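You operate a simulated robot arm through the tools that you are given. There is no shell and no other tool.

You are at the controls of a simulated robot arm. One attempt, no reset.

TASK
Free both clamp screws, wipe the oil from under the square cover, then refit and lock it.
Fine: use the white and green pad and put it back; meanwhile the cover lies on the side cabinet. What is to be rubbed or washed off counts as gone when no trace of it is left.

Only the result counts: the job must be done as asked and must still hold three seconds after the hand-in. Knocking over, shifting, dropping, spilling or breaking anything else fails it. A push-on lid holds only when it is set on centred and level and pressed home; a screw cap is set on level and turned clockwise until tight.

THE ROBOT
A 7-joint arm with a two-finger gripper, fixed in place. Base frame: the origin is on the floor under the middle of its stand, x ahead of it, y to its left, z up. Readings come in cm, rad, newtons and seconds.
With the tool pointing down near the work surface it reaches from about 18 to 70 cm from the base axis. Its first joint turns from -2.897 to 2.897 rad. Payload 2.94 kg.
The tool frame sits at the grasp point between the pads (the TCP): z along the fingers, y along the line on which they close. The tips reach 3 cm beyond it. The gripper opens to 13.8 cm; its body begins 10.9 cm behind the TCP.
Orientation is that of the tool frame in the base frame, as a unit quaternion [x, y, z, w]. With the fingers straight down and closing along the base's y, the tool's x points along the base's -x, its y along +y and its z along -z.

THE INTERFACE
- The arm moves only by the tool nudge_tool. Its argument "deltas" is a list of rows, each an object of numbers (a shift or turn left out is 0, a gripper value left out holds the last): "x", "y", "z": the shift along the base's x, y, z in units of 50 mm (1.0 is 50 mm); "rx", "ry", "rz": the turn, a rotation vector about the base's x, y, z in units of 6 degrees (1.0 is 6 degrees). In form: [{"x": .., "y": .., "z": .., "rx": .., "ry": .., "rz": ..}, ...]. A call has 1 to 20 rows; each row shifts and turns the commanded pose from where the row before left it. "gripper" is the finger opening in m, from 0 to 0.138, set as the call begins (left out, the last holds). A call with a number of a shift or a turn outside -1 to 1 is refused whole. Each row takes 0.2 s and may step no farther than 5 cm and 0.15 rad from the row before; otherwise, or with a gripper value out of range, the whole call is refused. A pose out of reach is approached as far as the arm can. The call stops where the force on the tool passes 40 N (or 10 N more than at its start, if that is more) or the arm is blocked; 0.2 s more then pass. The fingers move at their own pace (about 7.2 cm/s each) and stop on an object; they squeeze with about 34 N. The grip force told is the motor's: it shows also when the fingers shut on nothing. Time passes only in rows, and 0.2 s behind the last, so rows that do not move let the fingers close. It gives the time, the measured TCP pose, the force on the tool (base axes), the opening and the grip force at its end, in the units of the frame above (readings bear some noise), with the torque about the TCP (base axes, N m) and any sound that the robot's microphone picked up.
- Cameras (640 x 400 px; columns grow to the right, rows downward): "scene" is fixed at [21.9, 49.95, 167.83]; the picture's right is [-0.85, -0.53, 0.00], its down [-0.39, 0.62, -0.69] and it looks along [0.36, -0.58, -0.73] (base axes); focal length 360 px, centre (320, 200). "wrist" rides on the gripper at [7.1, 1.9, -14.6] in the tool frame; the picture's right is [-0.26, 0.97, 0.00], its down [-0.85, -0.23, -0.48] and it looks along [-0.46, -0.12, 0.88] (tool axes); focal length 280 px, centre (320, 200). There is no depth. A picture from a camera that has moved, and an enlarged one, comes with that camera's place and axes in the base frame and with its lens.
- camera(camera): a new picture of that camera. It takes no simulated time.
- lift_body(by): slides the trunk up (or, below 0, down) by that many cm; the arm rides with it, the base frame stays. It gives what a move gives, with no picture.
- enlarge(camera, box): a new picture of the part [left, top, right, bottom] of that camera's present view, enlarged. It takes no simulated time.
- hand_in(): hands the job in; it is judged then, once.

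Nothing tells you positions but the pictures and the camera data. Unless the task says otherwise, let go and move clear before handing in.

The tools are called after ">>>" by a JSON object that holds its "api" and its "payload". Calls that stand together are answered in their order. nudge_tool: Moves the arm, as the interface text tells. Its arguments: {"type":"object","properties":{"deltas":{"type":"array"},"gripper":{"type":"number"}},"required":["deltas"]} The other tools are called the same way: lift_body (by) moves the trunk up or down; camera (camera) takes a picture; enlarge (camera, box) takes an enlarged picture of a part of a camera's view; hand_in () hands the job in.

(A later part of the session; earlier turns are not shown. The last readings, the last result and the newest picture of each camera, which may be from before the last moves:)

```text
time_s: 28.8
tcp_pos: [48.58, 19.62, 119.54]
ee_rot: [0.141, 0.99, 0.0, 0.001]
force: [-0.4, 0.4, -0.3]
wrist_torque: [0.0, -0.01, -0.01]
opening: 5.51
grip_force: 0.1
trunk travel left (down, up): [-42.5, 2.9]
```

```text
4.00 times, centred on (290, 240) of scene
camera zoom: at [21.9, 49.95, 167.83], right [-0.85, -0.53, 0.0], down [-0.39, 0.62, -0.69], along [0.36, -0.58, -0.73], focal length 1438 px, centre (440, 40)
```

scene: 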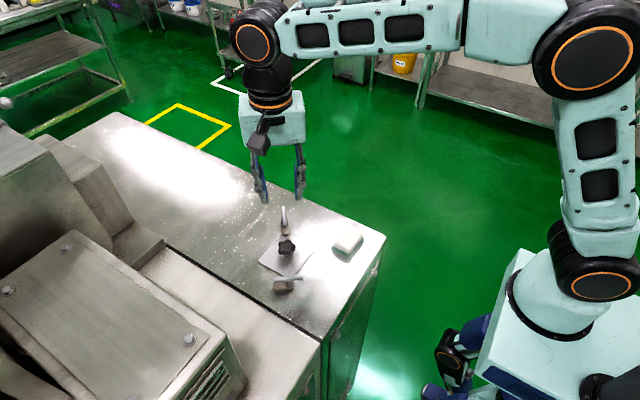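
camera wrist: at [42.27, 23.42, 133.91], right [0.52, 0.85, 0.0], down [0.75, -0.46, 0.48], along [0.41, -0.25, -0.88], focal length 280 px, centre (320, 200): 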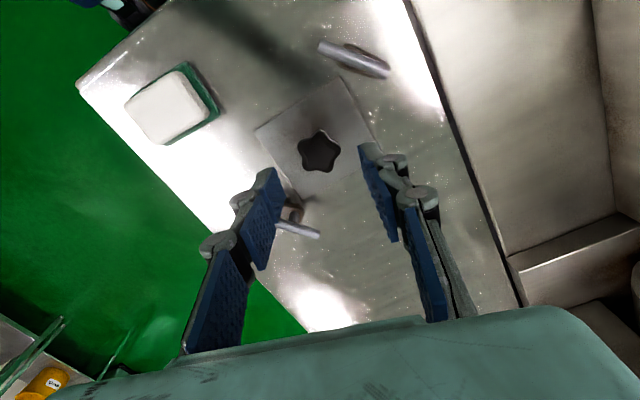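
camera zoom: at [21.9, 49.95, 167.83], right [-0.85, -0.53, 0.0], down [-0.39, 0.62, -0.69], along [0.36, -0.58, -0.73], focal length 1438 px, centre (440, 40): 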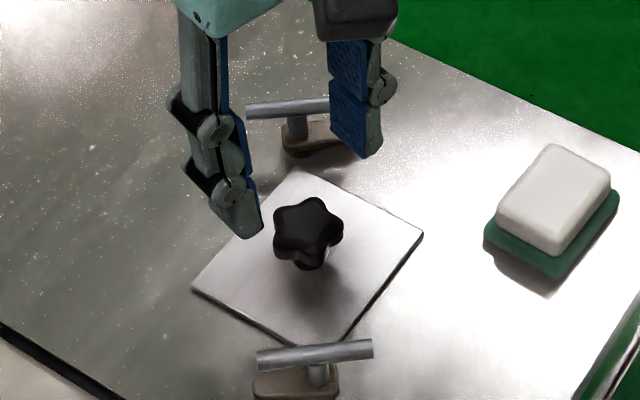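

The knob is between the fingers and a lobe axis is almost along the closing line. I trim the turn slightly, descend and grip the knob.

>>> {"api": "nudge_tool", "payload": {"deltas": [{"x": -0.02, "y": 0.01, "z": -0.35, "rz": 0.6}, {"z": -0.35}, {"z": -0.33}, {}], "gripper": 0.055}}

>>> {"api": "enlarge", "payload": {"camera": "wrist", "box": [230, 80, 410, 260]}}

>>> {"api": "enlarge", "payload": {"camera": "scene", "box": [230, 190, 350, 290]}}

```text
time_s: 29.8
tcp_pos: [48.34, 19.63, 114.19]
ee_rot: [0.108, 0.994, 0.0, 0.0]
force: [-0.1, -0.6, -0.3]
wrist_torque: [0.01, 0.02, 0.02]
opening: 5.52
grip_force: 0.1
trunk travel left (down, up): [-42.5, 2.9]
```

```text
2.22 times, centred on (320, 170) of wrist
camera zoom: at [41.9, 23.06, 128.67], right [0.46, 0.89, 0.0], down [0.78, -0.41, 0.48], along [0.42, -0.22, -0.88], focal length 623 px, centre (320, 267)
```

zoom: 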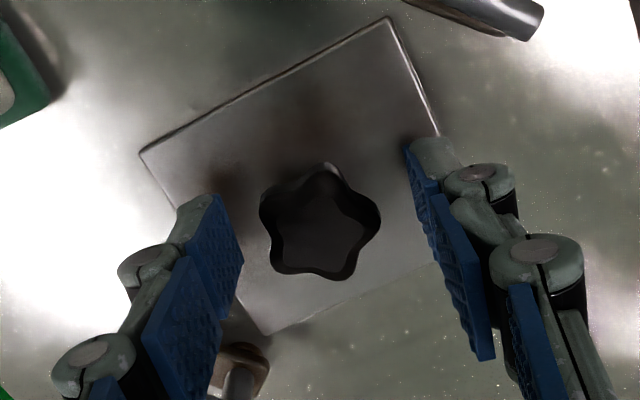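

```text
4.00 times, centred on (290, 240) of scene
camera zoom: at [21.9, 49.95, 167.83], right [-0.85, -0.53, 0.0], down [-0.39, 0.62, -0.69], along [0.36, -0.58, -0.73], focal length 1438 px, centre (440, 40)
```

zoom: 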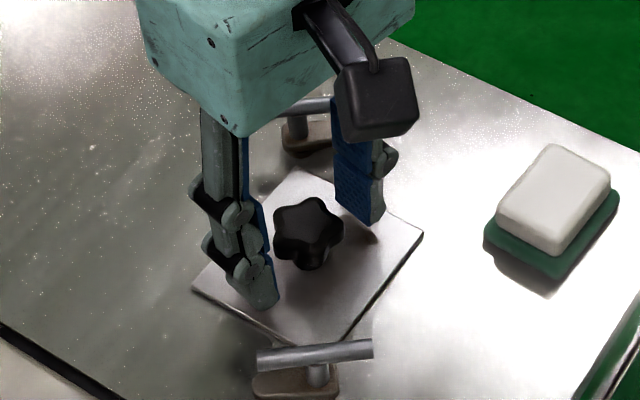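

The tips straddle the knob just above the plate. I close on it.

>>> {"api": "nudge_tool", "payload": {"deltas": [{}, {}, {}, {}], "gripper": 0.0}}

>>> {"api": "enlarge", "payload": {"camera": "wrist", "box": [230, 80, 410, 260]}}

>>> {"api": "enlarge", "payload": {"camera": "scene", "box": [230, 190, 350, 290]}}

```text
time_s: 30.8
tcp_pos: [48.48, 19.81, 114.29]
ee_rot: [0.108, 0.994, 0.001, 0.0]
force: [0.4, -0.1, 0.2]
wrist_torque: [0.0, -0.01, -0.03]
opening: 3.19
grip_force: 34.4
trunk travel left (down, up): [-42.5, 2.9]
```

```text
2.22 times, centred on (320, 170) of wrist
camera zoom: at [41.92, 23.07, 128.67], right [0.46, 0.89, 0.0], down [0.78, -0.41, 0.48], along [0.42, -0.22, -0.88], focal length 623 px, centre (320, 267)
```

zoom: 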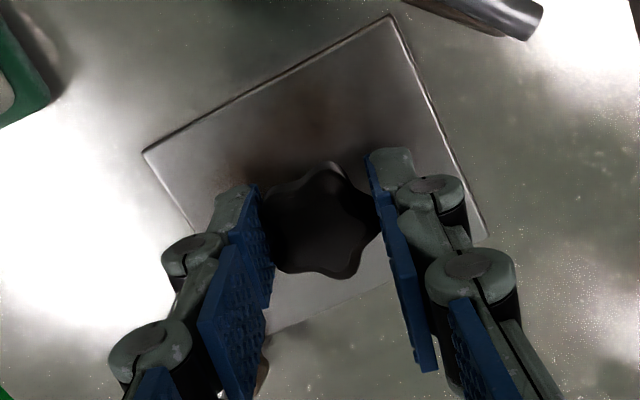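

```text
4.00 times, centred on (290, 240) of scene
camera zoom: at [21.9, 49.95, 167.83], right [-0.85, -0.53, 0.0], down [-0.39, 0.62, -0.69], along [0.36, -0.58, -0.73], focal length 1438 px, centre (440, 40)
```

zoom: 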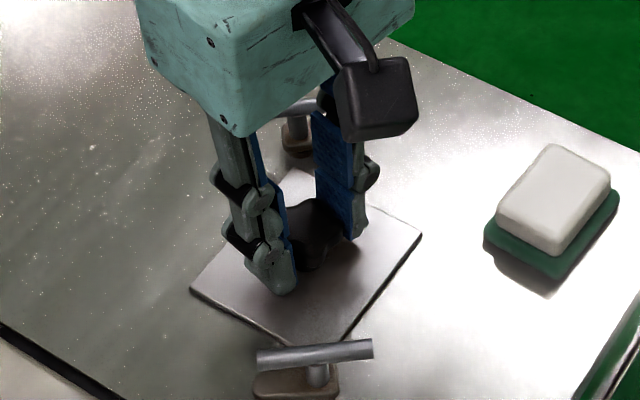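

The knob is held (opening 3.19 cm) and the plate has not moved. I lift the cover slowly straight up.

>>> {"api": "nudge_tool", "payload": {"deltas": [{"z": 0.1}, {"z": 0.1}, {"z": 0.2}, {"z": 0.4}, {"z": 0.4}, {"z": 0.4}, {}]}}

>>> {"api": "enlarge", "payload": {"camera": "wrist", "box": [200, 40, 440, 280]}}

>>> {"api": "enlarge", "payload": {"camera": "scene", "box": [230, 170, 370, 300]}}

```text
time_s: 32.4
tcp_pos: [48.47, 19.6, 122.39]
ee_rot: [0.108, 0.994, 0.0, -0.001]
force: [0.1, -0.3, -2.9]
wrist_torque: [-0.03, 0.06, -0.02]
opening: 3.21
grip_force: 34.2
trunk travel left (down, up): [-42.5, 2.9]
```

```text
1.67 times, centred on (320, 160) of wrist
camera zoom: at [41.97, 23.05, 136.75], right [0.46, 0.89, 0.0], down [0.78, -0.41, 0.48], along [0.42, -0.22, -0.88], focal length 467 px, centre (320, 267)
```

zoom: 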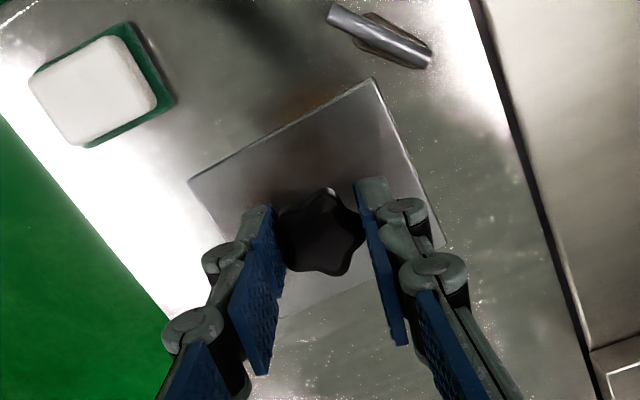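

```text
3.08 times, centred on (300, 235) of scene
camera zoom: at [21.9, 49.95, 167.83], right [-0.85, -0.53, 0.0], down [-0.39, 0.62, -0.69], along [0.36, -0.58, -0.73], focal length 1106 px, centre (382, 92)
```

zoom: 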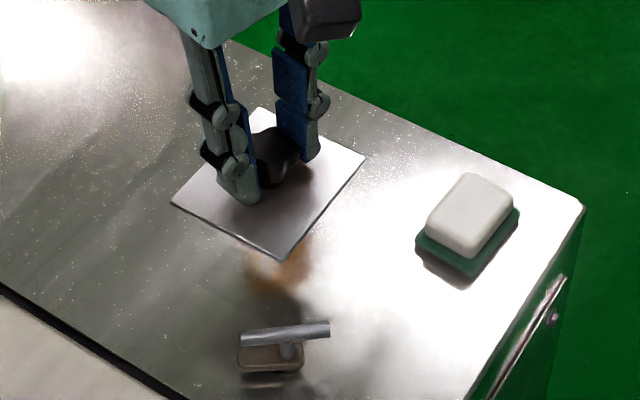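

The cover is off and a brown oil stain shows on the steel beneath it. I carry the cover over to the free area at about (61.5, 20) and come down close to the surface.

>>> {"api": "nudge_tool", "payload": {"deltas": [{"x": 0.5}, {"x": 0.55}, {"x": 0.55}, {"x": 0.55}, {"x": 0.45, "y": 0.06}, {}, {"z": -0.4}, {"z": -0.4}, {"z": -0.4}, {"z": -0.3}, {}]}}

>>> {"api": "enlarge", "payload": {"camera": "scene", "box": [190, 140, 350, 280]}}

>>> {"api": "enlarge", "payload": {"camera": "wrist", "box": [180, 0, 460, 280]}}

```text
time_s: 34.8
tcp_pos: [61.44, 19.87, 114.74]
ee_rot: [0.108, 0.994, 0.0, 0.0]
force: [0.1, -0.3, -1.8]
wrist_torque: [0.03, 0.0, -0.02]
opening: 3.2
grip_force: 34.3
trunk travel left (down, up): [-42.5, 2.9]
```

```text
2.86 times, centred on (270, 210) of scene
camera zoom: at [21.9, 49.95, 167.83], right [-0.85, -0.53, 0.0], down [-0.39, 0.62, -0.69], along [0.36, -0.58, -0.73], focal length 1027 px, centre (463, 171)
```

zoom: 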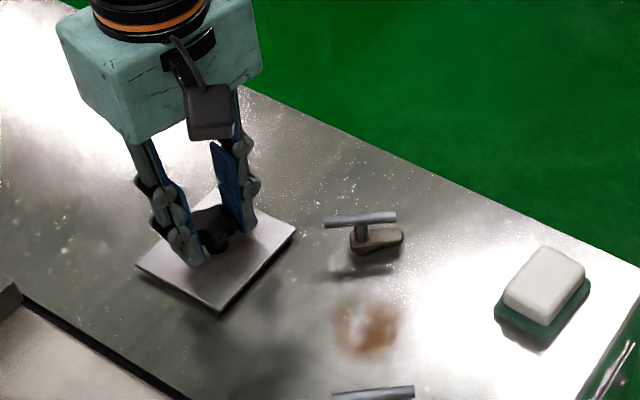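

```text
1.43 times, centred on (320, 140) of wrist
camera zoom: at [54.91, 23.34, 129.17], right [0.46, 0.89, 0.0], down [0.78, -0.41, 0.48], along [0.42, -0.22, -0.88], focal length 401 px, centre (320, 286)
```

zoom: 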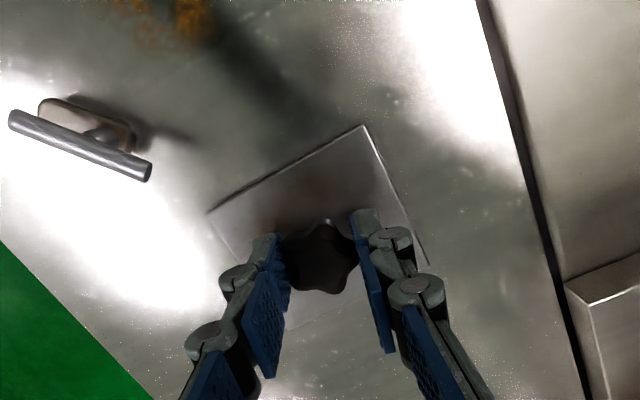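

The cover is about 0.5 cm above the cabinet top. I set it down gently and feel for contact.

>>> {"api": "nudge_tool", "payload": {"deltas": [{"z": -0.05}, {"z": -0.03}, {"z": -0.015}, {}]}}

>>> {"api": "enlarge", "payload": {"camera": "scene", "box": [210, 170, 290, 240]}}

```text
time_s: 35.8
tcp_pos: [61.35, 19.91, 114.21]
ee_rot: [0.109, 0.994, 0.001, 0.0]
force: [-0.2, -0.5, -2.1]
wrist_torque: [0.01, 0.0, -0.01]
opening: 3.17
grip_force: 33.9
trunk travel left (down, up): [-42.5, 2.9]
```

```text
5.71 times, centred on (250, 205) of scene
camera zoom: at [21.9, 49.95, 167.83], right [-0.85, -0.53, 0.0], down [-0.39, 0.62, -0.69], along [0.36, -0.58, -0.73], focal length 2055 px, centre (720, 171)
```

zoom: 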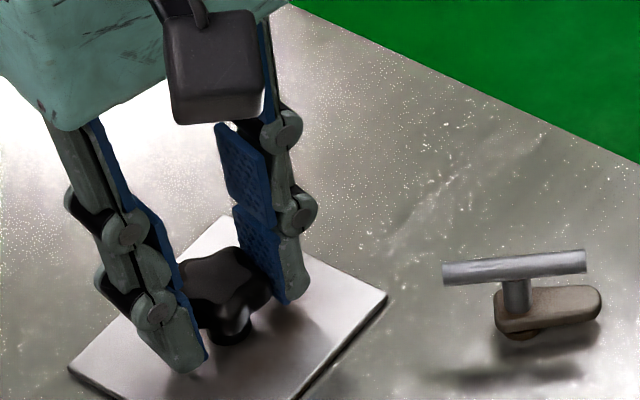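

Still only the cover's weight on the tool; I lower in half-millimetre steps.

>>> {"api": "nudge_tool", "payload": {"deltas": [{"z": -0.012}, {"z": -0.012}, {}]}}

>>> {"api": "enlarge", "payload": {"camera": "wrist", "box": [200, 40, 440, 280]}}

```text
time_s: 36.6
tcp_pos: [61.41, 19.96, 114.23]
ee_rot: [0.107, 0.994, 0.001, 0.0]
force: [0.6, -0.8, -0.4]
wrist_torque: [0.02, 0.06, -0.04]
opening: 3.18
grip_force: 33.7
trunk travel left (down, up): [-42.5, 2.9]
```

```text
1.67 times, centred on (320, 160) of wrist
camera zoom: at [54.96, 23.39, 128.64], right [0.46, 0.89, 0.0], down [0.78, -0.41, 0.48], along [0.42, -0.22, -0.88], focal length 467 px, centre (320, 267)
```

zoom: 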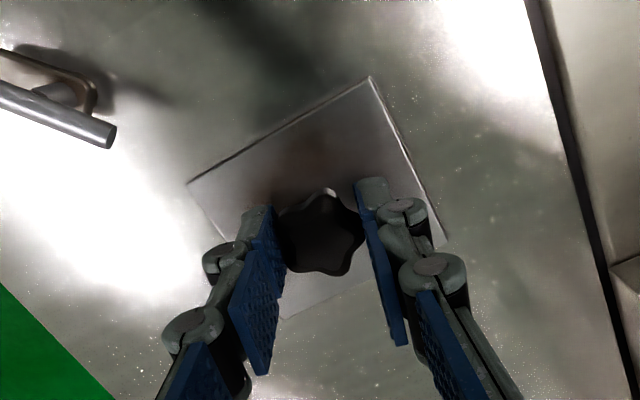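

The cover rests on the cabinet (weight gone from the tool, same height as when fitted). I release it and rise.

>>> {"api": "nudge_tool", "payload": {"deltas": [{}, {}, {}], "gripper": 0.055}}

>>> {"api": "enlarge", "payload": {"camera": "wrist", "box": [200, 40, 440, 280]}}

>>> {"api": "nudge_tool", "payload": {"deltas": [{"z": 0.4}, {"z": 0.6}, {"z": 0.6}, {"z": 0.6, "x": -0.4}, {"x": -0.6}, {"x": -0.6}, {"x": -0.6}, {"x": -0.4}, {}]}}

>>> {"api": "camera", "payload": {"camera": "wrist"}}

>>> {"api": "enlarge", "payload": {"camera": "scene", "box": [190, 160, 400, 320]}}

```text
time_s: 37.4
tcp_pos: [61.49, 19.9, 114.25]
ee_rot: [0.108, 0.994, 0.0, -0.001]
force: [-0.1, -0.6, -0.6]
wrist_torque: [-0.02, -0.02, 0.02]
opening: 5.5
grip_force: 0.1
trunk travel left (down, up): [-42.5, 2.9]
```

```text
1.67 times, centred on (320, 160) of wrist
camera zoom: at [54.94, 23.38, 128.63], right [0.46, 0.89, 0.0], down [0.78, -0.41, 0.48], along [0.42, -0.22, -0.88], focal length 467 px, centre (320, 267)
```

zoom: 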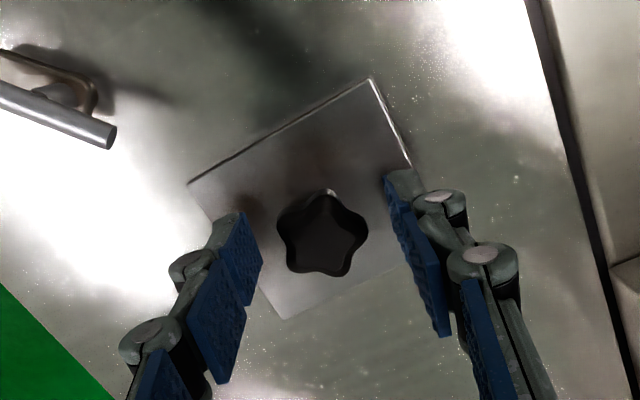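

```text
time_s: 39.4
tcp_pos: [48.47, 19.87, 125.2]
ee_rot: [0.108, 0.994, 0.0, 0.0]
force: [0.2, -0.9, 0.2]
wrist_torque: [-0.03, 0.04, 0.02]
opening: 5.51
grip_force: 0.0
trunk travel left (down, up): [-42.5, 2.9]
```

```text
taken
camera wrist: at [41.94, 23.36, 139.61], right [0.46, 0.89, 0.0], down [0.78, -0.41, 0.48], along [0.42, -0.22, -0.88], focal length 280 px, centre (320, 200)
```

wrist: 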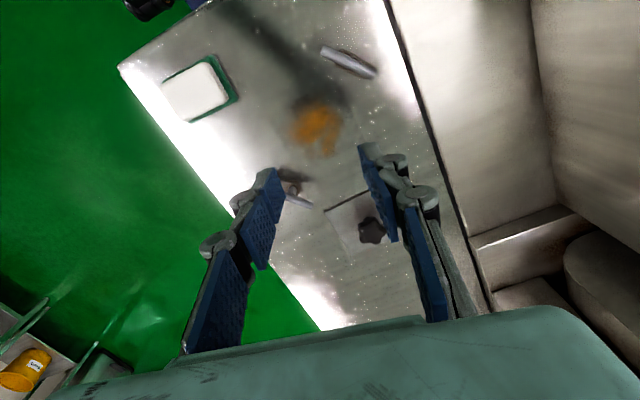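

```text
2.50 times, centred on (295, 240) of scene
camera zoom: at [21.9, 49.95, 167.83], right [-0.85, -0.53, 0.0], down [-0.39, 0.62, -0.69], along [0.36, -0.58, -0.73], focal length 899 px, centre (382, 100)
```

zoom: 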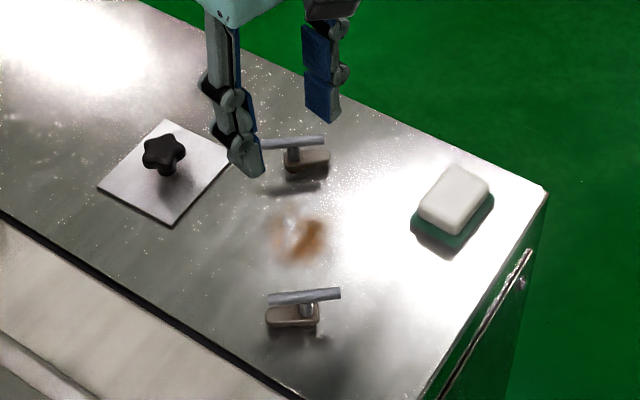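

The cover lies safely aside. I examine the oil patch and the pad in detail to get their extents.

>>> {"api": "enlarge", "payload": {"camera": "wrist", "box": [270, 70, 380, 180]}}

>>> {"api": "enlarge", "payload": {"camera": "wrist", "box": [140, 40, 260, 140]}}

>>> {"api": "enlarge", "payload": {"camera": "scene", "box": [255, 200, 335, 270]}}

>>> {"api": "enlarge", "payload": {"camera": "scene", "box": [315, 210, 385, 270]}}

```text
3.64 times, centred on (325, 125) of wrist
camera zoom: at [41.94, 23.36, 139.61], right [0.46, 0.89, 0.0], down [0.78, -0.41, 0.48], along [0.42, -0.22, -0.88], focal length 1020 px, centre (302, 473)
```

zoom: 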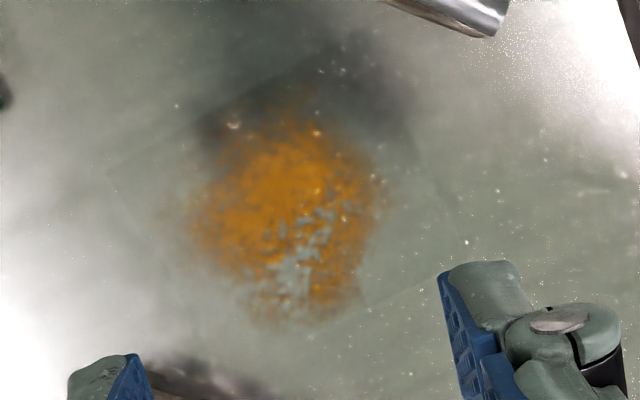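

```text
4.00 times, centred on (200, 90) of wrist
camera zoom: at [41.94, 23.36, 139.61], right [0.46, 0.89, 0.0], down [0.78, -0.41, 0.48], along [0.42, -0.22, -0.88], focal length 1122 px, centre (800, 640)
```

zoom: 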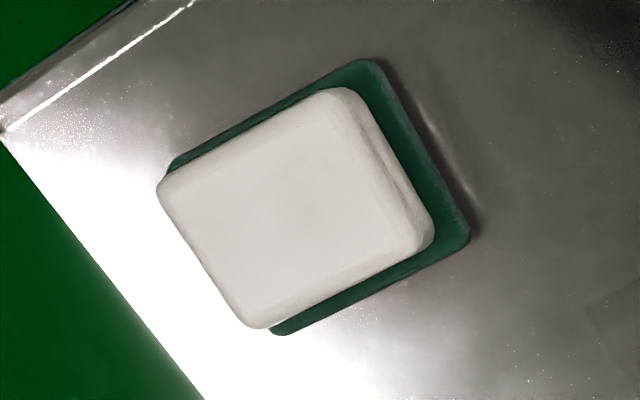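

```text
5.71 times, centred on (295, 235) of scene
camera zoom: at [21.9, 49.95, 167.83], right [-0.85, -0.53, 0.0], down [-0.39, 0.62, -0.69], along [0.36, -0.58, -0.73], focal length 2055 px, centre (463, 0)
```

zoom: 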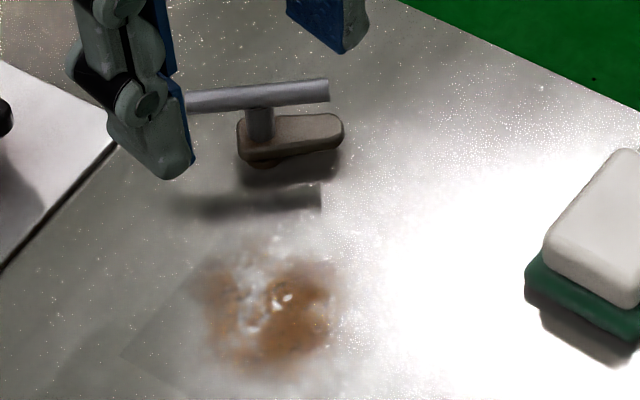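

```text
6.67 times, centred on (350, 240) of scene
camera zoom: at [21.9, 49.95, 167.83], right [-0.85, -0.53, 0.0], down [-0.39, 0.62, -0.69], along [0.36, -0.58, -0.73], focal length 2397 px, centre (120, -67)
```

zoom: 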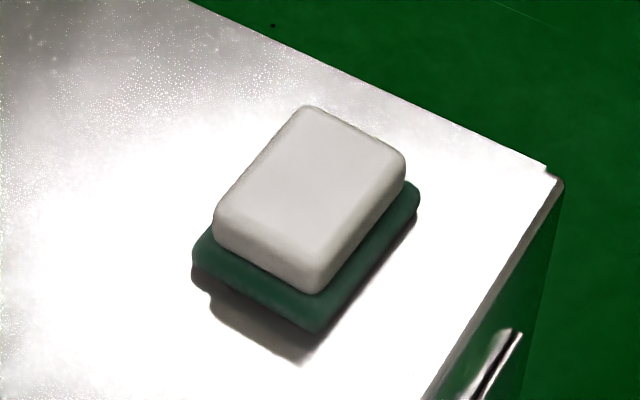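

The oil spans about x 45.6–52, y 17–22.5. The pad is a white block on a green base, about 4.3 × 5.8 cm, centred near (39.6, 11.4) with its top at z≈112.9. I go above it with the fingers turned to close along x.

>>> {"api": "nudge_tool", "payload": {"deltas": [{"x": -0.127, "y": -0.119, "z": -0.07, "rz": -0.924}, {"x": -0.127, "y": -0.119, "z": -0.07, "rz": -0.924}, {"x": -0.127, "y": -0.119, "z": -0.07, "rz": -0.924}, {"x": -0.127, "y": -0.119, "z": -0.07, "rz": -0.924}, {"x": -0.127, "y": -0.119, "z": -0.07, "rz": -0.924}, {"x": -0.127, "y": -0.119, "z": -0.07, "rz": -0.924}, {"x": -0.127, "y": -0.119, "z": -0.07, "rz": -0.924}, {"x": -0.127, "y": -0.119, "z": -0.07, "rz": -0.924}, {"x": -0.127, "y": -0.119, "z": -0.07, "rz": -0.924}, {"x": -0.127, "y": -0.119, "z": -0.07, "rz": -0.924}, {"x": -0.127, "y": -0.119, "z": -0.07, "rz": -0.924}, {"x": -0.127, "y": -0.119, "z": -0.07, "rz": -0.924}, {"x": -0.127, "y": -0.119, "z": -0.07, "rz": -0.924}, {"x": -0.127, "y": -0.119, "z": -0.07, "rz": -0.924}, {}], "gripper": 0.07}}

>>> {"api": "camera", "payload": {"camera": "wrist"}}

>>> {"api": "enlarge", "payload": {"camera": "wrist", "box": [240, 80, 420, 260]}}

>>> {"api": "enlarge", "payload": {"camera": "scene", "box": [290, 190, 400, 280]}}

```text
time_s: 42.6
tcp_pos: [39.58, 11.68, 120.41]
ee_rot: [0.707, 0.707, 0.0, 0.0]
force: [-0.1, 0.5, 0.2]
wrist_torque: [-0.01, -0.02, 0.04]
opening: 7.0
grip_force: 0.2
trunk travel left (down, up): [-42.5, 2.9]
```

```text
taken
camera wrist: at [41.53, 18.78, 134.72], right [0.96, -0.26, 0.0], down [-0.23, -0.85, 0.48], along [-0.12, -0.46, -0.88], focal length 280 px, centre (320, 200)
```

wrist: 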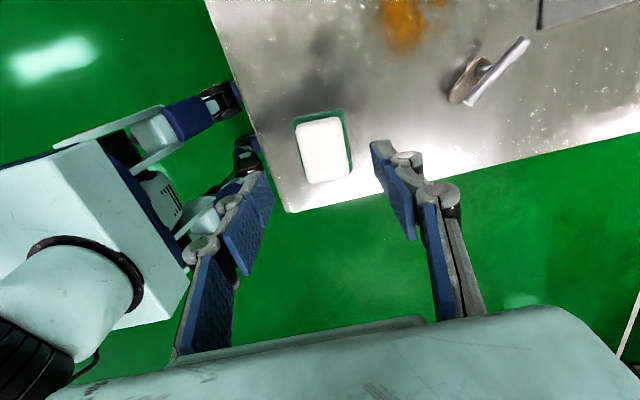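

```text
2.22 times, centred on (330, 170) of wrist
camera zoom: at [41.53, 18.78, 134.72], right [0.96, -0.26, 0.0], down [-0.23, -0.85, 0.48], along [-0.12, -0.46, -0.88], focal length 623 px, centre (298, 267)
```

zoom: 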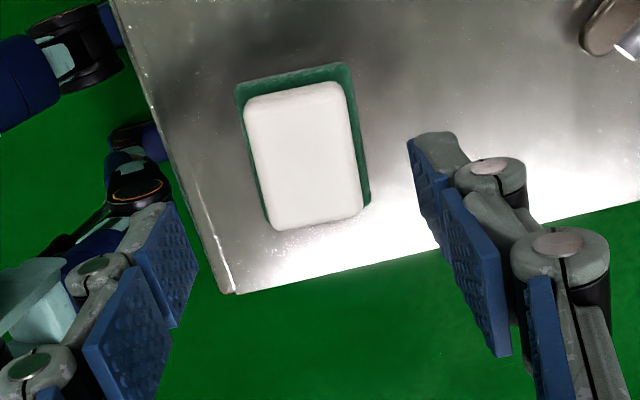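

```text
4.44 times, centred on (345, 235) of scene
camera zoom: at [21.9, 49.95, 167.83], right [-0.85, -0.53, 0.0], down [-0.39, 0.62, -0.69], along [0.36, -0.58, -0.73], focal length 1598 px, centre (209, 44)
```

zoom: 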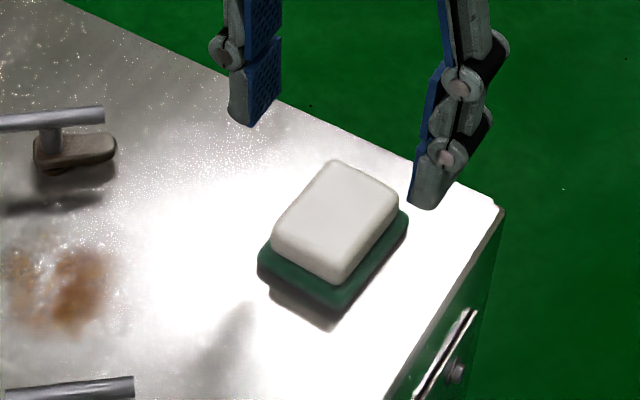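

The pad is turned about −4° and centred near (39.9, 11.45). I trim position and turn, and descend around the white block.

>>> {"api": "nudge_tool", "payload": {"deltas": [{"x": 0.048, "y": -0.045, "z": -0.38, "rz": -0.67}, {"z": -0.38}, {"z": -0.38}, {}], "gripper": 0.07}}

>>> {"api": "enlarge", "payload": {"camera": "wrist", "box": [240, 80, 420, 260]}}

>>> {"api": "enlarge", "payload": {"camera": "scene", "box": [290, 190, 400, 280]}}

```text
time_s: 43.6
tcp_pos: [39.8, 11.37, 114.56]
ee_rot: [0.731, 0.682, 0.001, 0.0]
force: [0.1, 1.0, 0.4]
wrist_torque: [0.0, -0.02, 0.04]
opening: 7.0
grip_force: 0.1
trunk travel left (down, up): [-42.5, 2.9]
```

```text
2.22 times, centred on (330, 170) of wrist
camera zoom: at [42.23, 18.37, 128.92], right [0.94, -0.33, 0.0], down [-0.29, -0.83, 0.48], along [-0.16, -0.45, -0.88], focal length 623 px, centre (298, 267)
```

zoom: 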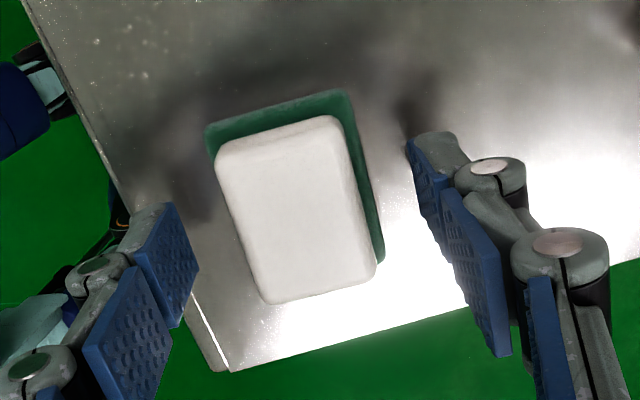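

```text
4.44 times, centred on (345, 235) of scene
camera zoom: at [21.9, 49.95, 167.83], right [-0.85, -0.53, 0.0], down [-0.39, 0.62, -0.69], along [0.36, -0.58, -0.73], focal length 1598 px, centre (209, 44)
```

zoom: 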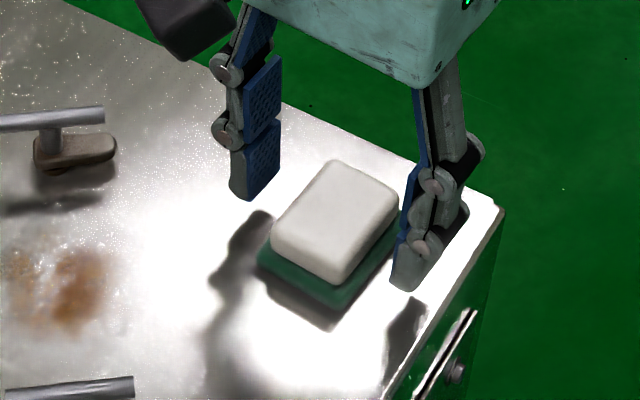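

The block sits between the fingers; I shift 3 mm toward +y to centre along it, then close.

>>> {"api": "nudge_tool", "payload": {"deltas": [{"y": 0.06}, {}], "gripper": 0.07}}

>>> {"api": "nudge_tool", "payload": {"deltas": [{}, {}, {}, {}], "gripper": 0.0}}

>>> {"api": "enlarge", "payload": {"camera": "wrist", "box": [240, 80, 420, 260]}}

>>> {"api": "enlarge", "payload": {"camera": "scene", "box": [290, 190, 400, 280]}}

```text
time_s: 44.2
tcp_pos: [39.85, 11.8, 114.6]
ee_rot: [0.732, 0.681, 0.0, 0.0]
force: [0.3, -0.8, 0.9]
wrist_torque: [-0.02, 0.01, 0.02]
opening: 7.02
grip_force: 0.2
trunk travel left (down, up): [-42.5, 2.9]
```

```text
time_s: 45.2
tcp_pos: [39.71, 11.72, 114.65]
ee_rot: [0.731, 0.682, 0.0, -0.001]
force: [0.6, 0.1, -0.1]
wrist_torque: [0.0, 0.0, 0.01]
opening: 3.67
grip_force: 34.3
trunk travel left (down, up): [-42.5, 2.9]
```

```text
2.22 times, centred on (330, 170) of wrist
camera zoom: at [42.24, 18.7, 128.96], right [0.94, -0.33, 0.0], down [-0.29, -0.83, 0.48], along [-0.16, -0.45, -0.88], focal length 623 px, centre (298, 267)
```

zoom: 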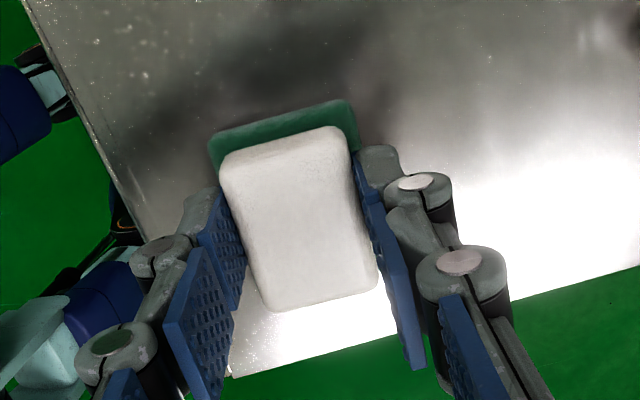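

```text
4.44 times, centred on (345, 235) of scene
camera zoom: at [21.9, 49.95, 167.83], right [-0.85, -0.53, 0.0], down [-0.39, 0.62, -0.69], along [0.36, -0.58, -0.73], focal length 1598 px, centre (209, 44)
```

zoom: 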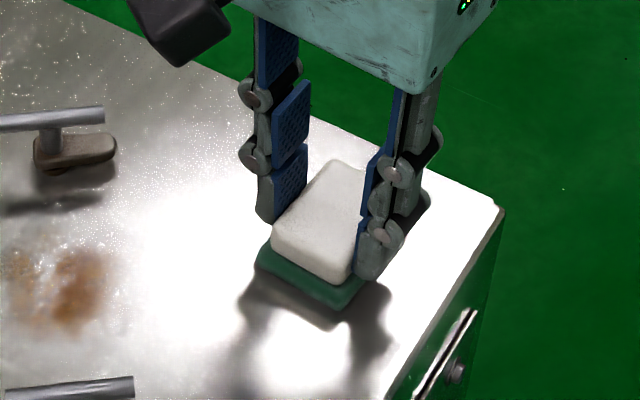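

The pad is gripped without shifting (opening 3.67 cm). I lift it and carry it to above the near part of the oil.

>>> {"api": "nudge_tool", "payload": {"deltas": [{"z": 0.2}, {"z": 0.6}, {"x": 0.28, "y": 0.31}, {"x": 0.28, "y": 0.31}, {"x": 0.28, "y": 0.31}, {"x": 0.28, "y": 0.31}, {"x": 0.28, "y": 0.33}, {}]}}

>>> {"api": "enlarge", "payload": {"camera": "wrist", "box": [200, 40, 460, 260]}}

>>> {"api": "enlarge", "payload": {"camera": "scene", "box": [230, 180, 390, 300]}}

```text
time_s: 47.0
tcp_pos: [47.0, 19.57, 118.69]
ee_rot: [0.731, 0.682, 0.0, 0.0]
force: [-0.5, 0.5, -0.5]
wrist_torque: [0.0, 0.03, -0.02]
opening: 3.69
grip_force: 34.0
trunk travel left (down, up): [-42.5, 2.9]
```

```text
1.82 times, centred on (330, 150) of wrist
camera zoom: at [49.28, 26.58, 133.06], right [0.94, -0.33, 0.0], down [-0.29, -0.83, 0.48], along [-0.16, -0.45, -0.88], focal length 510 px, centre (302, 291)
```

zoom: 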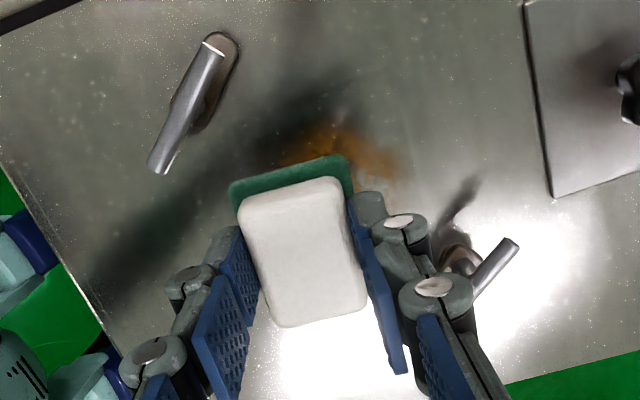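

```text
3.33 times, centred on (310, 240) of scene
camera zoom: at [21.9, 49.95, 167.83], right [-0.85, -0.53, 0.0], down [-0.39, 0.62, -0.69], along [0.36, -0.58, -0.73], focal length 1199 px, centre (353, 67)
```

zoom: 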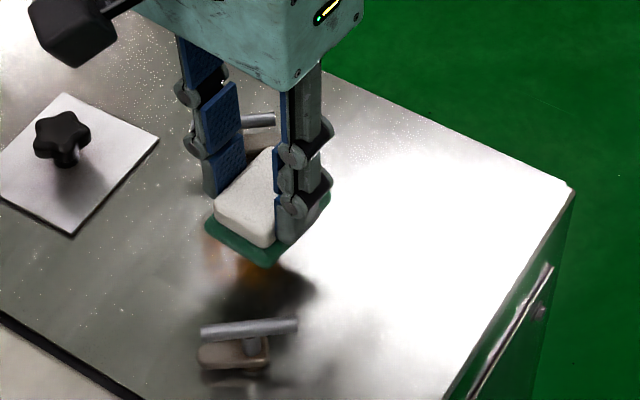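

The pad hovers over the oil at (46.9, 19.6). I lower to contact and feel the force.

>>> {"api": "nudge_tool", "payload": {"deltas": [{"z": -0.4}, {"z": -0.36}, {"z": -0.04}, {"z": -0.03}, {}]}}

>>> {"api": "enlarge", "payload": {"camera": "scene", "box": [230, 180, 390, 300]}}

```text
time_s: 48.2
tcp_pos: [46.66, 19.6, 114.59]
ee_rot: [0.731, 0.682, 0.001, 0.001]
force: [0.5, -0.7, 9.5]
wrist_torque: [-0.11, 0.13, 0.05]
opening: 3.68
grip_force: 33.5
trunk travel left (down, up): [-42.5, 2.9]
```

```text
3.33 times, centred on (310, 240) of scene
camera zoom: at [21.9, 49.95, 167.83], right [-0.85, -0.53, 0.0], down [-0.39, 0.62, -0.69], along [0.36, -0.58, -0.73], focal length 1199 px, centre (353, 67)
```

zoom: 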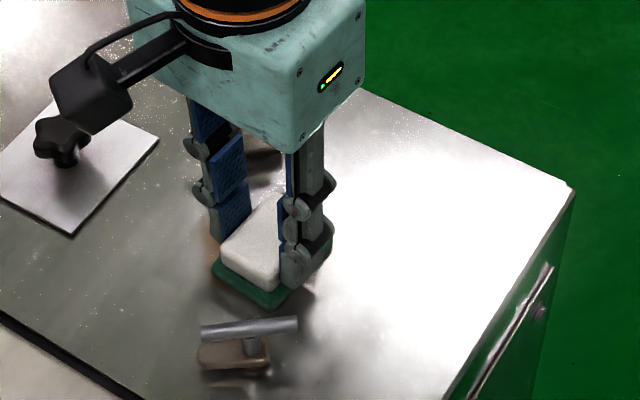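

Contact force is 9.5 N, fine for wiping. I stroke along +x and back.

>>> {"api": "nudge_tool", "payload": {"deltas": [{"x": 0.15}, {"x": 0.15}, {"x": 0.15}, {"x": 0.15}, {"x": 0.15}, {"x": 0.15}, {}, {"x": -0.15}, {"x": -0.15}, {"x": -0.15}, {"x": -0.15}, {"x": -0.15}, {"x": -0.15}, {}]}}

>>> {"api": "enlarge", "payload": {"camera": "scene", "box": [230, 180, 390, 300]}}

>>> {"api": "enlarge", "payload": {"camera": "wrist", "box": [200, 40, 460, 260]}}

```text
time_s: 51.2
tcp_pos: [46.75, 19.58, 114.58]
ee_rot: [0.731, 0.682, -0.001, 0.0]
force: [1.7, -0.7, 6.9]
wrist_torque: [0.04, -0.15, -0.01]
opening: 3.68
grip_force: 34.1
trunk travel left (down, up): [-42.5, 2.9]
```

```text
3.33 times, centred on (310, 240) of scene
camera zoom: at [21.9, 49.95, 167.83], right [-0.85, -0.53, 0.0], down [-0.39, 0.62, -0.69], along [0.36, -0.58, -0.73], focal length 1199 px, centre (353, 67)
```

zoom: 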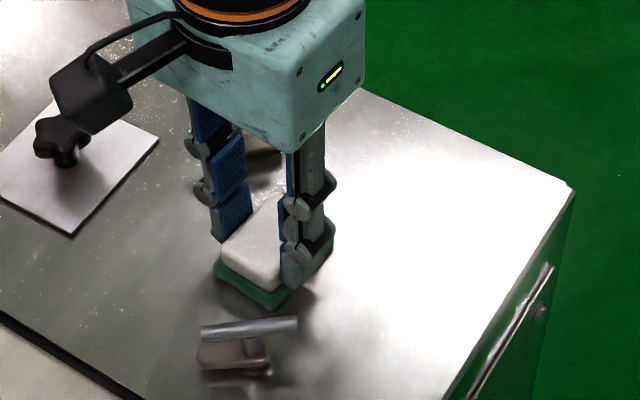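

```text
1.82 times, centred on (330, 150) of wrist
camera zoom: at [49.21, 26.53, 128.94], right [0.94, -0.33, 0.0], down [-0.29, -0.83, 0.48], along [-0.16, -0.45, -0.88], focal length 510 px, centre (302, 291)
```

zoom: 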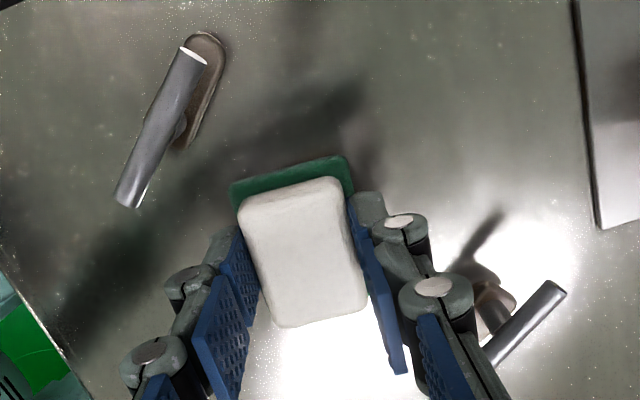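

The visible stain is gone so far. I make further strokes shifted to both sides so the whole covered area is rubbed.

>>> {"api": "nudge_tool", "payload": {"deltas": [{"y": 0.18, "z": -0.01}, {"x": 0.15}, {"x": 0.15}, {"x": 0.15}, {"x": 0.15}, {"x": 0.15}, {"x": 0.15}, {"y": -0.2}, {"y": -0.18}, {"x": -0.15}, {"x": -0.15}, {"x": -0.15}, {"x": -0.15}, {"x": -0.15}, {"x": -0.15}, {"x": -0.1}, {"y": 0.1}, {"y": 0.1}, {}]}}

>>> {"api": "enlarge", "payload": {"camera": "wrist", "box": [200, 40, 460, 260]}}

```text
time_s: 55.2
tcp_pos: [46.25, 19.51, 114.56]
ee_rot: [0.732, 0.682, -0.001, -0.001]
force: [-1.0, -7.9, 16.2]
wrist_torque: [-0.31, 0.04, 0.01]
opening: 3.65
grip_force: 34.0
trunk travel left (down, up): [-42.5, 2.9]
```

```text
1.82 times, centred on (330, 150) of wrist
camera zoom: at [48.61, 26.43, 128.9], right [0.94, -0.33, 0.0], down [-0.29, -0.83, 0.48], along [-0.16, -0.45, -0.88], focal length 510 px, centre (302, 291)
```

zoom: 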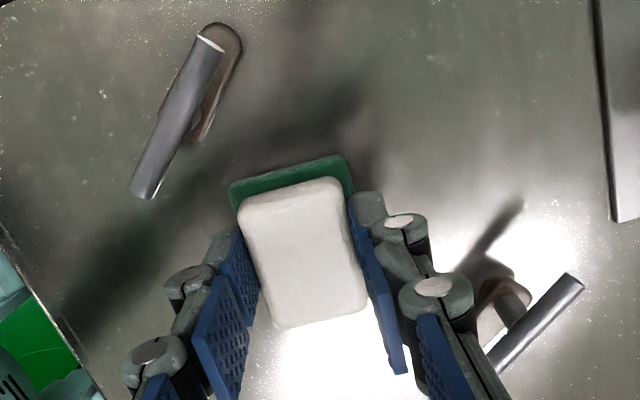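

I lift the pad and inspect the area for any trace.

>>> {"api": "nudge_tool", "payload": {"deltas": [{"z": 0.5}, {"z": 0.5}, {"x": -0.3, "y": -0.35}, {"x": -0.3, "y": -0.35}, {"x": -0.3, "y": -0.35}, {}]}}

>>> {"api": "camera", "payload": {"camera": "wrist"}}

>>> {"api": "enlarge", "payload": {"camera": "scene", "box": [240, 190, 350, 290]}}

>>> {"api": "enlarge", "payload": {"camera": "wrist", "box": [280, 0, 480, 120]}}

```text
time_s: 56.6
tcp_pos: [41.77, 14.24, 119.53]
ee_rot: [0.731, 0.682, 0.001, -0.001]
force: [0.7, -0.1, 0.1]
wrist_torque: [0.04, -0.02, 0.04]
opening: 3.66
grip_force: 33.5
trunk travel left (down, up): [-42.5, 2.9]
```

```text
taken
camera wrist: at [44.24, 21.25, 133.81], right [0.94, -0.33, 0.0], down [-0.29, -0.83, 0.48], along [-0.16, -0.45, -0.88], focal length 280 px, centre (320, 200)
```

wrist: 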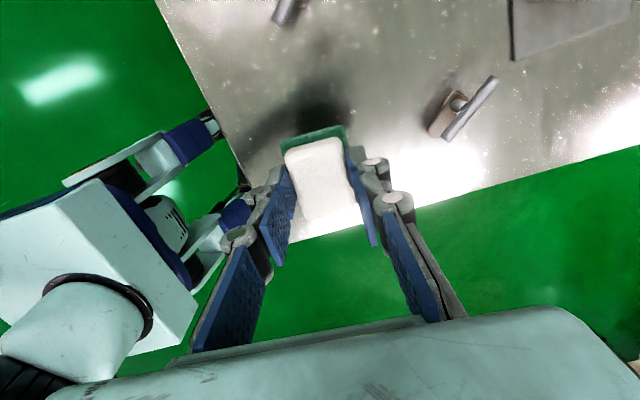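

```text
4.00 times, centred on (295, 240) of scene
camera zoom: at [21.9, 49.95, 167.83], right [-0.85, -0.53, 0.0], down [-0.39, 0.62, -0.69], along [0.36, -0.58, -0.73], focal length 1438 px, centre (420, 40)
```

zoom: 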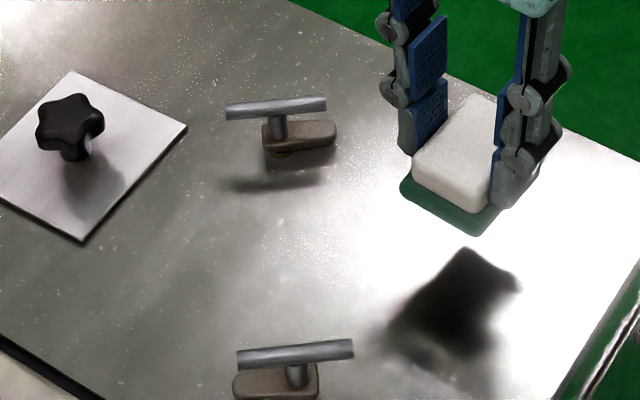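

```text
3.20 times, centred on (380, 60) of wrist
camera zoom: at [44.24, 21.25, 133.81], right [0.94, -0.33, 0.0], down [-0.29, -0.83, 0.48], along [-0.16, -0.45, -0.88], focal length 897 px, centre (128, 648)
```

zoom: 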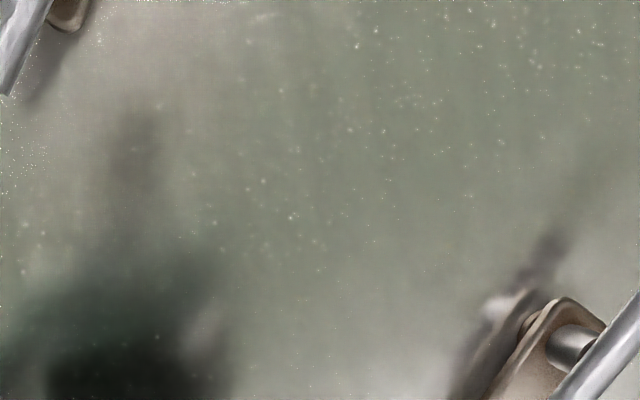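

No brown remains that I can make out. I zoom closer on the former stain from the fixed camera to be sure.

>>> {"api": "enlarge", "payload": {"camera": "scene", "box": [270, 220, 325, 265]}}

>>> {"api": "enlarge", "payload": {"camera": "wrist", "box": [280, 0, 420, 90]}}

```text
8.89 times, centred on (298, 242) of scene
camera zoom: at [21.9, 49.95, 167.83], right [-0.85, -0.53, 0.0], down [-0.39, 0.62, -0.69], along [0.36, -0.58, -0.73], focal length 3196 px, centre (520, -178)
```

zoom: 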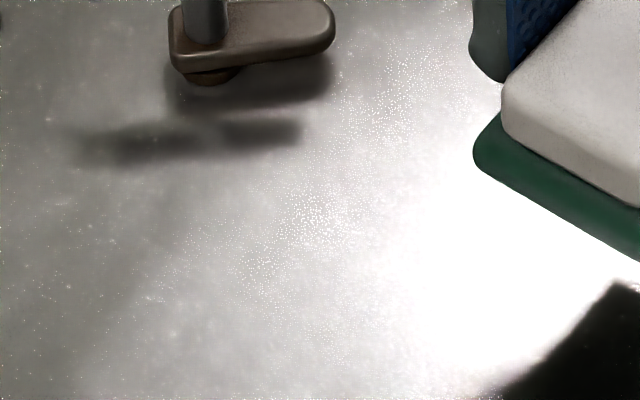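

```text
4.44 times, centred on (350, 45) of wrist
camera zoom: at [44.24, 21.25, 133.81], right [0.94, -0.33, 0.0], down [-0.29, -0.83, 0.48], along [-0.16, -0.45, -0.88], focal length 1246 px, centre (187, 889)
```

zoom: 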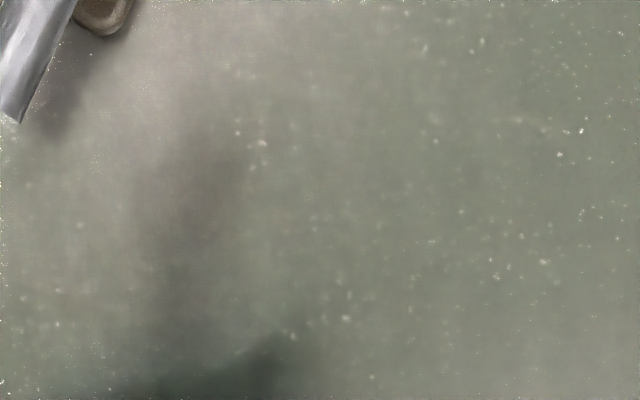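

The surface is clean. Now I return the pad to the exact spot where I took it.

>>> {"api": "nudge_tool", "payload": {"deltas": [{"x": -0.2, "y": -0.26}, {"x": -0.2, "y": -0.26}, {}, {"z": -0.4}, {"z": -0.4}, {"z": -0.1}, {"z": -0.03}, {}]}}

>>> {"api": "enlarge", "payload": {"camera": "wrist", "box": [240, 80, 420, 260]}}

>>> {"api": "enlarge", "payload": {"camera": "scene", "box": [290, 190, 400, 280]}}

```text
time_s: 58.4
tcp_pos: [39.69, 11.64, 114.77]
ee_rot: [0.731, 0.682, 0.0, 0.0]
force: [0.2, -0.6, -1.4]
wrist_torque: [-0.02, 0.01, 0.01]
opening: 3.68
grip_force: 34.2
trunk travel left (down, up): [-42.5, 2.9]
```

```text
2.22 times, centred on (330, 170) of wrist
camera zoom: at [42.3, 18.69, 129.11], right [0.94, -0.33, 0.0], down [-0.29, -0.83, 0.48], along [-0.16, -0.45, -0.88], focal length 623 px, centre (298, 267)
```

zoom: 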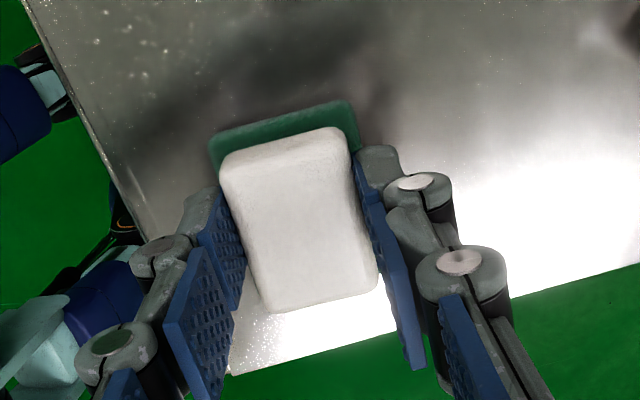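

```text
4.44 times, centred on (345, 235) of scene
camera zoom: at [21.9, 49.95, 167.83], right [-0.85, -0.53, 0.0], down [-0.39, 0.62, -0.69], along [0.36, -0.58, -0.73], focal length 1598 px, centre (209, 44)
```

zoom: 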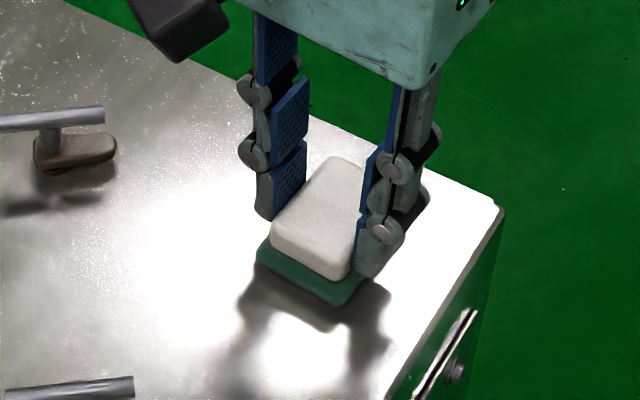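

The pad is 1.5 mm above its old height. I lower it that bit and check contact.

>>> {"api": "nudge_tool", "payload": {"deltas": [{"z": -0.02}, {"z": -0.012}, {}]}}

```text
time_s: 59.2
tcp_pos: [39.86, 11.74, 114.64]
ee_rot: [0.731, 0.682, 0.0, -0.001]
force: [-0.3, 0.3, 0.3]
wrist_torque: [0.02, -0.01, 0.02]
opening: 3.69
grip_force: 34.3
trunk travel left (down, up): [-42.5, 2.9]
```

It is back at the height where it was gripped. I open the fingers and rise.

>>> {"api": "nudge_tool", "payload": {"deltas": [{}, {}, {}], "gripper": 0.07}}

>>> {"api": "nudge_tool", "payload": {"deltas": [{"z": 0.4}, {"z": 0.6}, {"z": 0.6}, {"z": 0.5}, {}]}}

>>> {"api": "enlarge", "payload": {"camera": "scene", "box": [190, 160, 400, 320]}}

>>> {"api": "camera", "payload": {"camera": "wrist"}}

```text
time_s: 60.0
tcp_pos: [39.85, 11.84, 114.63]
ee_rot: [0.731, 0.682, 0.0, 0.001]
force: [-0.1, 0.0, 0.3]
wrist_torque: [-0.02, 0.02, 0.02]
opening: 7.0
grip_force: 0.0
trunk travel left (down, up): [-42.5, 2.9]
```

```text
time_s: 61.2
tcp_pos: [39.79, 11.74, 124.98]
ee_rot: [0.731, 0.682, 0.0, 0.001]
force: [-0.5, 0.1, 0.1]
wrist_torque: [-0.02, -0.02, -0.01]
opening: 7.0
grip_force: 0.1
trunk travel left (down, up): [-42.5, 2.9]
```

```text
2.50 times, centred on (295, 240) of scene
camera zoom: at [21.9, 49.95, 167.83], right [-0.85, -0.53, 0.0], down [-0.39, 0.62, -0.69], along [0.36, -0.58, -0.73], focal length 899 px, centre (382, 100)
```

zoom: 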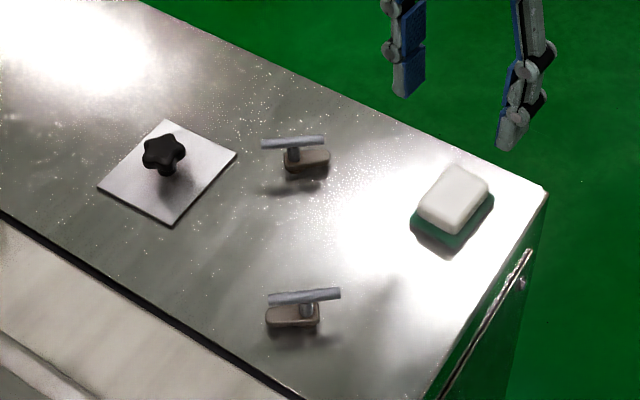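

```text
taken
camera wrist: at [42.23, 18.71, 139.49], right [0.94, -0.33, 0.0], down [-0.29, -0.83, 0.48], along [-0.16, -0.45, -0.88], focal length 280 px, centre (320, 200)
```

wrist: 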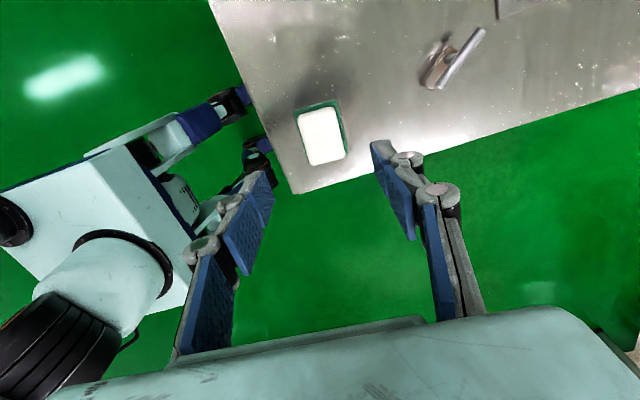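

The pad is back in place. I return to the earlier viewpoint above the wiped area to compare, turning back to the cover-gripping angle on the way.

>>> {"api": "nudge_tool", "payload": {"deltas": [{"x": 0.1233, "y": 0.1174, "rz": 0.971}, {"x": 0.1233, "y": 0.1174, "rz": 0.971}, {"x": 0.1233, "y": 0.1174, "rz": 0.971}, {"x": 0.1233, "y": 0.1174, "rz": 0.971}, {"x": 0.1233, "y": 0.1174, "rz": 0.971}, {"x": 0.1233, "y": 0.1174, "rz": 0.971}, {"x": 0.1233, "y": 0.1174, "rz": 0.971}, {"x": 0.1233, "y": 0.1174, "rz": 0.971}, {"x": 0.1233, "y": 0.1174, "rz": 0.971}, {"x": 0.1233, "y": 0.1174, "rz": 0.971}, {"x": 0.1233, "y": 0.1174, "rz": 0.971}, {"x": 0.1233, "y": 0.1174, "rz": 0.971}, {"x": 0.1233, "y": 0.1174, "rz": 0.971}, {"x": 0.1233, "y": 0.1174, "rz": 0.971}, {}], "gripper": 0.055}}

>>> {"api": "camera", "payload": {"camera": "wrist"}}

>>> {"api": "enlarge", "payload": {"camera": "wrist", "box": [270, 70, 380, 180]}}

```text
time_s: 64.4
tcp_pos: [48.52, 19.81, 125.06]
ee_rot: [0.108, 0.994, 0.0, 0.0]
force: [-0.6, 0.4, -0.4]
wrist_torque: [0.0, -0.01, 0.0]
opening: 5.51
grip_force: 0.1
trunk travel left (down, up): [-42.5, 2.9]
```

```text
taken
camera wrist: at [42.02, 23.39, 139.53], right [0.46, 0.89, 0.0], down [0.78, -0.41, 0.48], along [0.42, -0.22, -0.88], focal length 280 px, centre (320, 200)
```

wrist: 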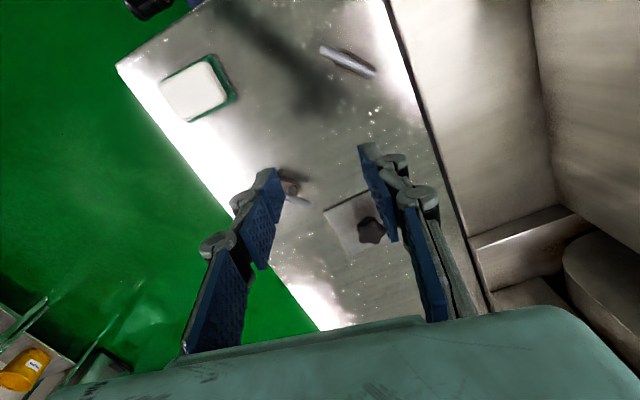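

```text
3.64 times, centred on (325, 125) of wrist
camera zoom: at [42.02, 23.39, 139.53], right [0.46, 0.89, 0.0], down [0.78, -0.41, 0.48], along [0.42, -0.22, -0.88], focal length 1020 px, centre (302, 473)
```

zoom: 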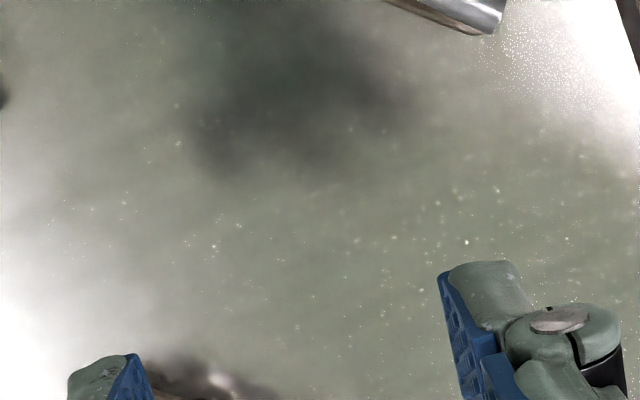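

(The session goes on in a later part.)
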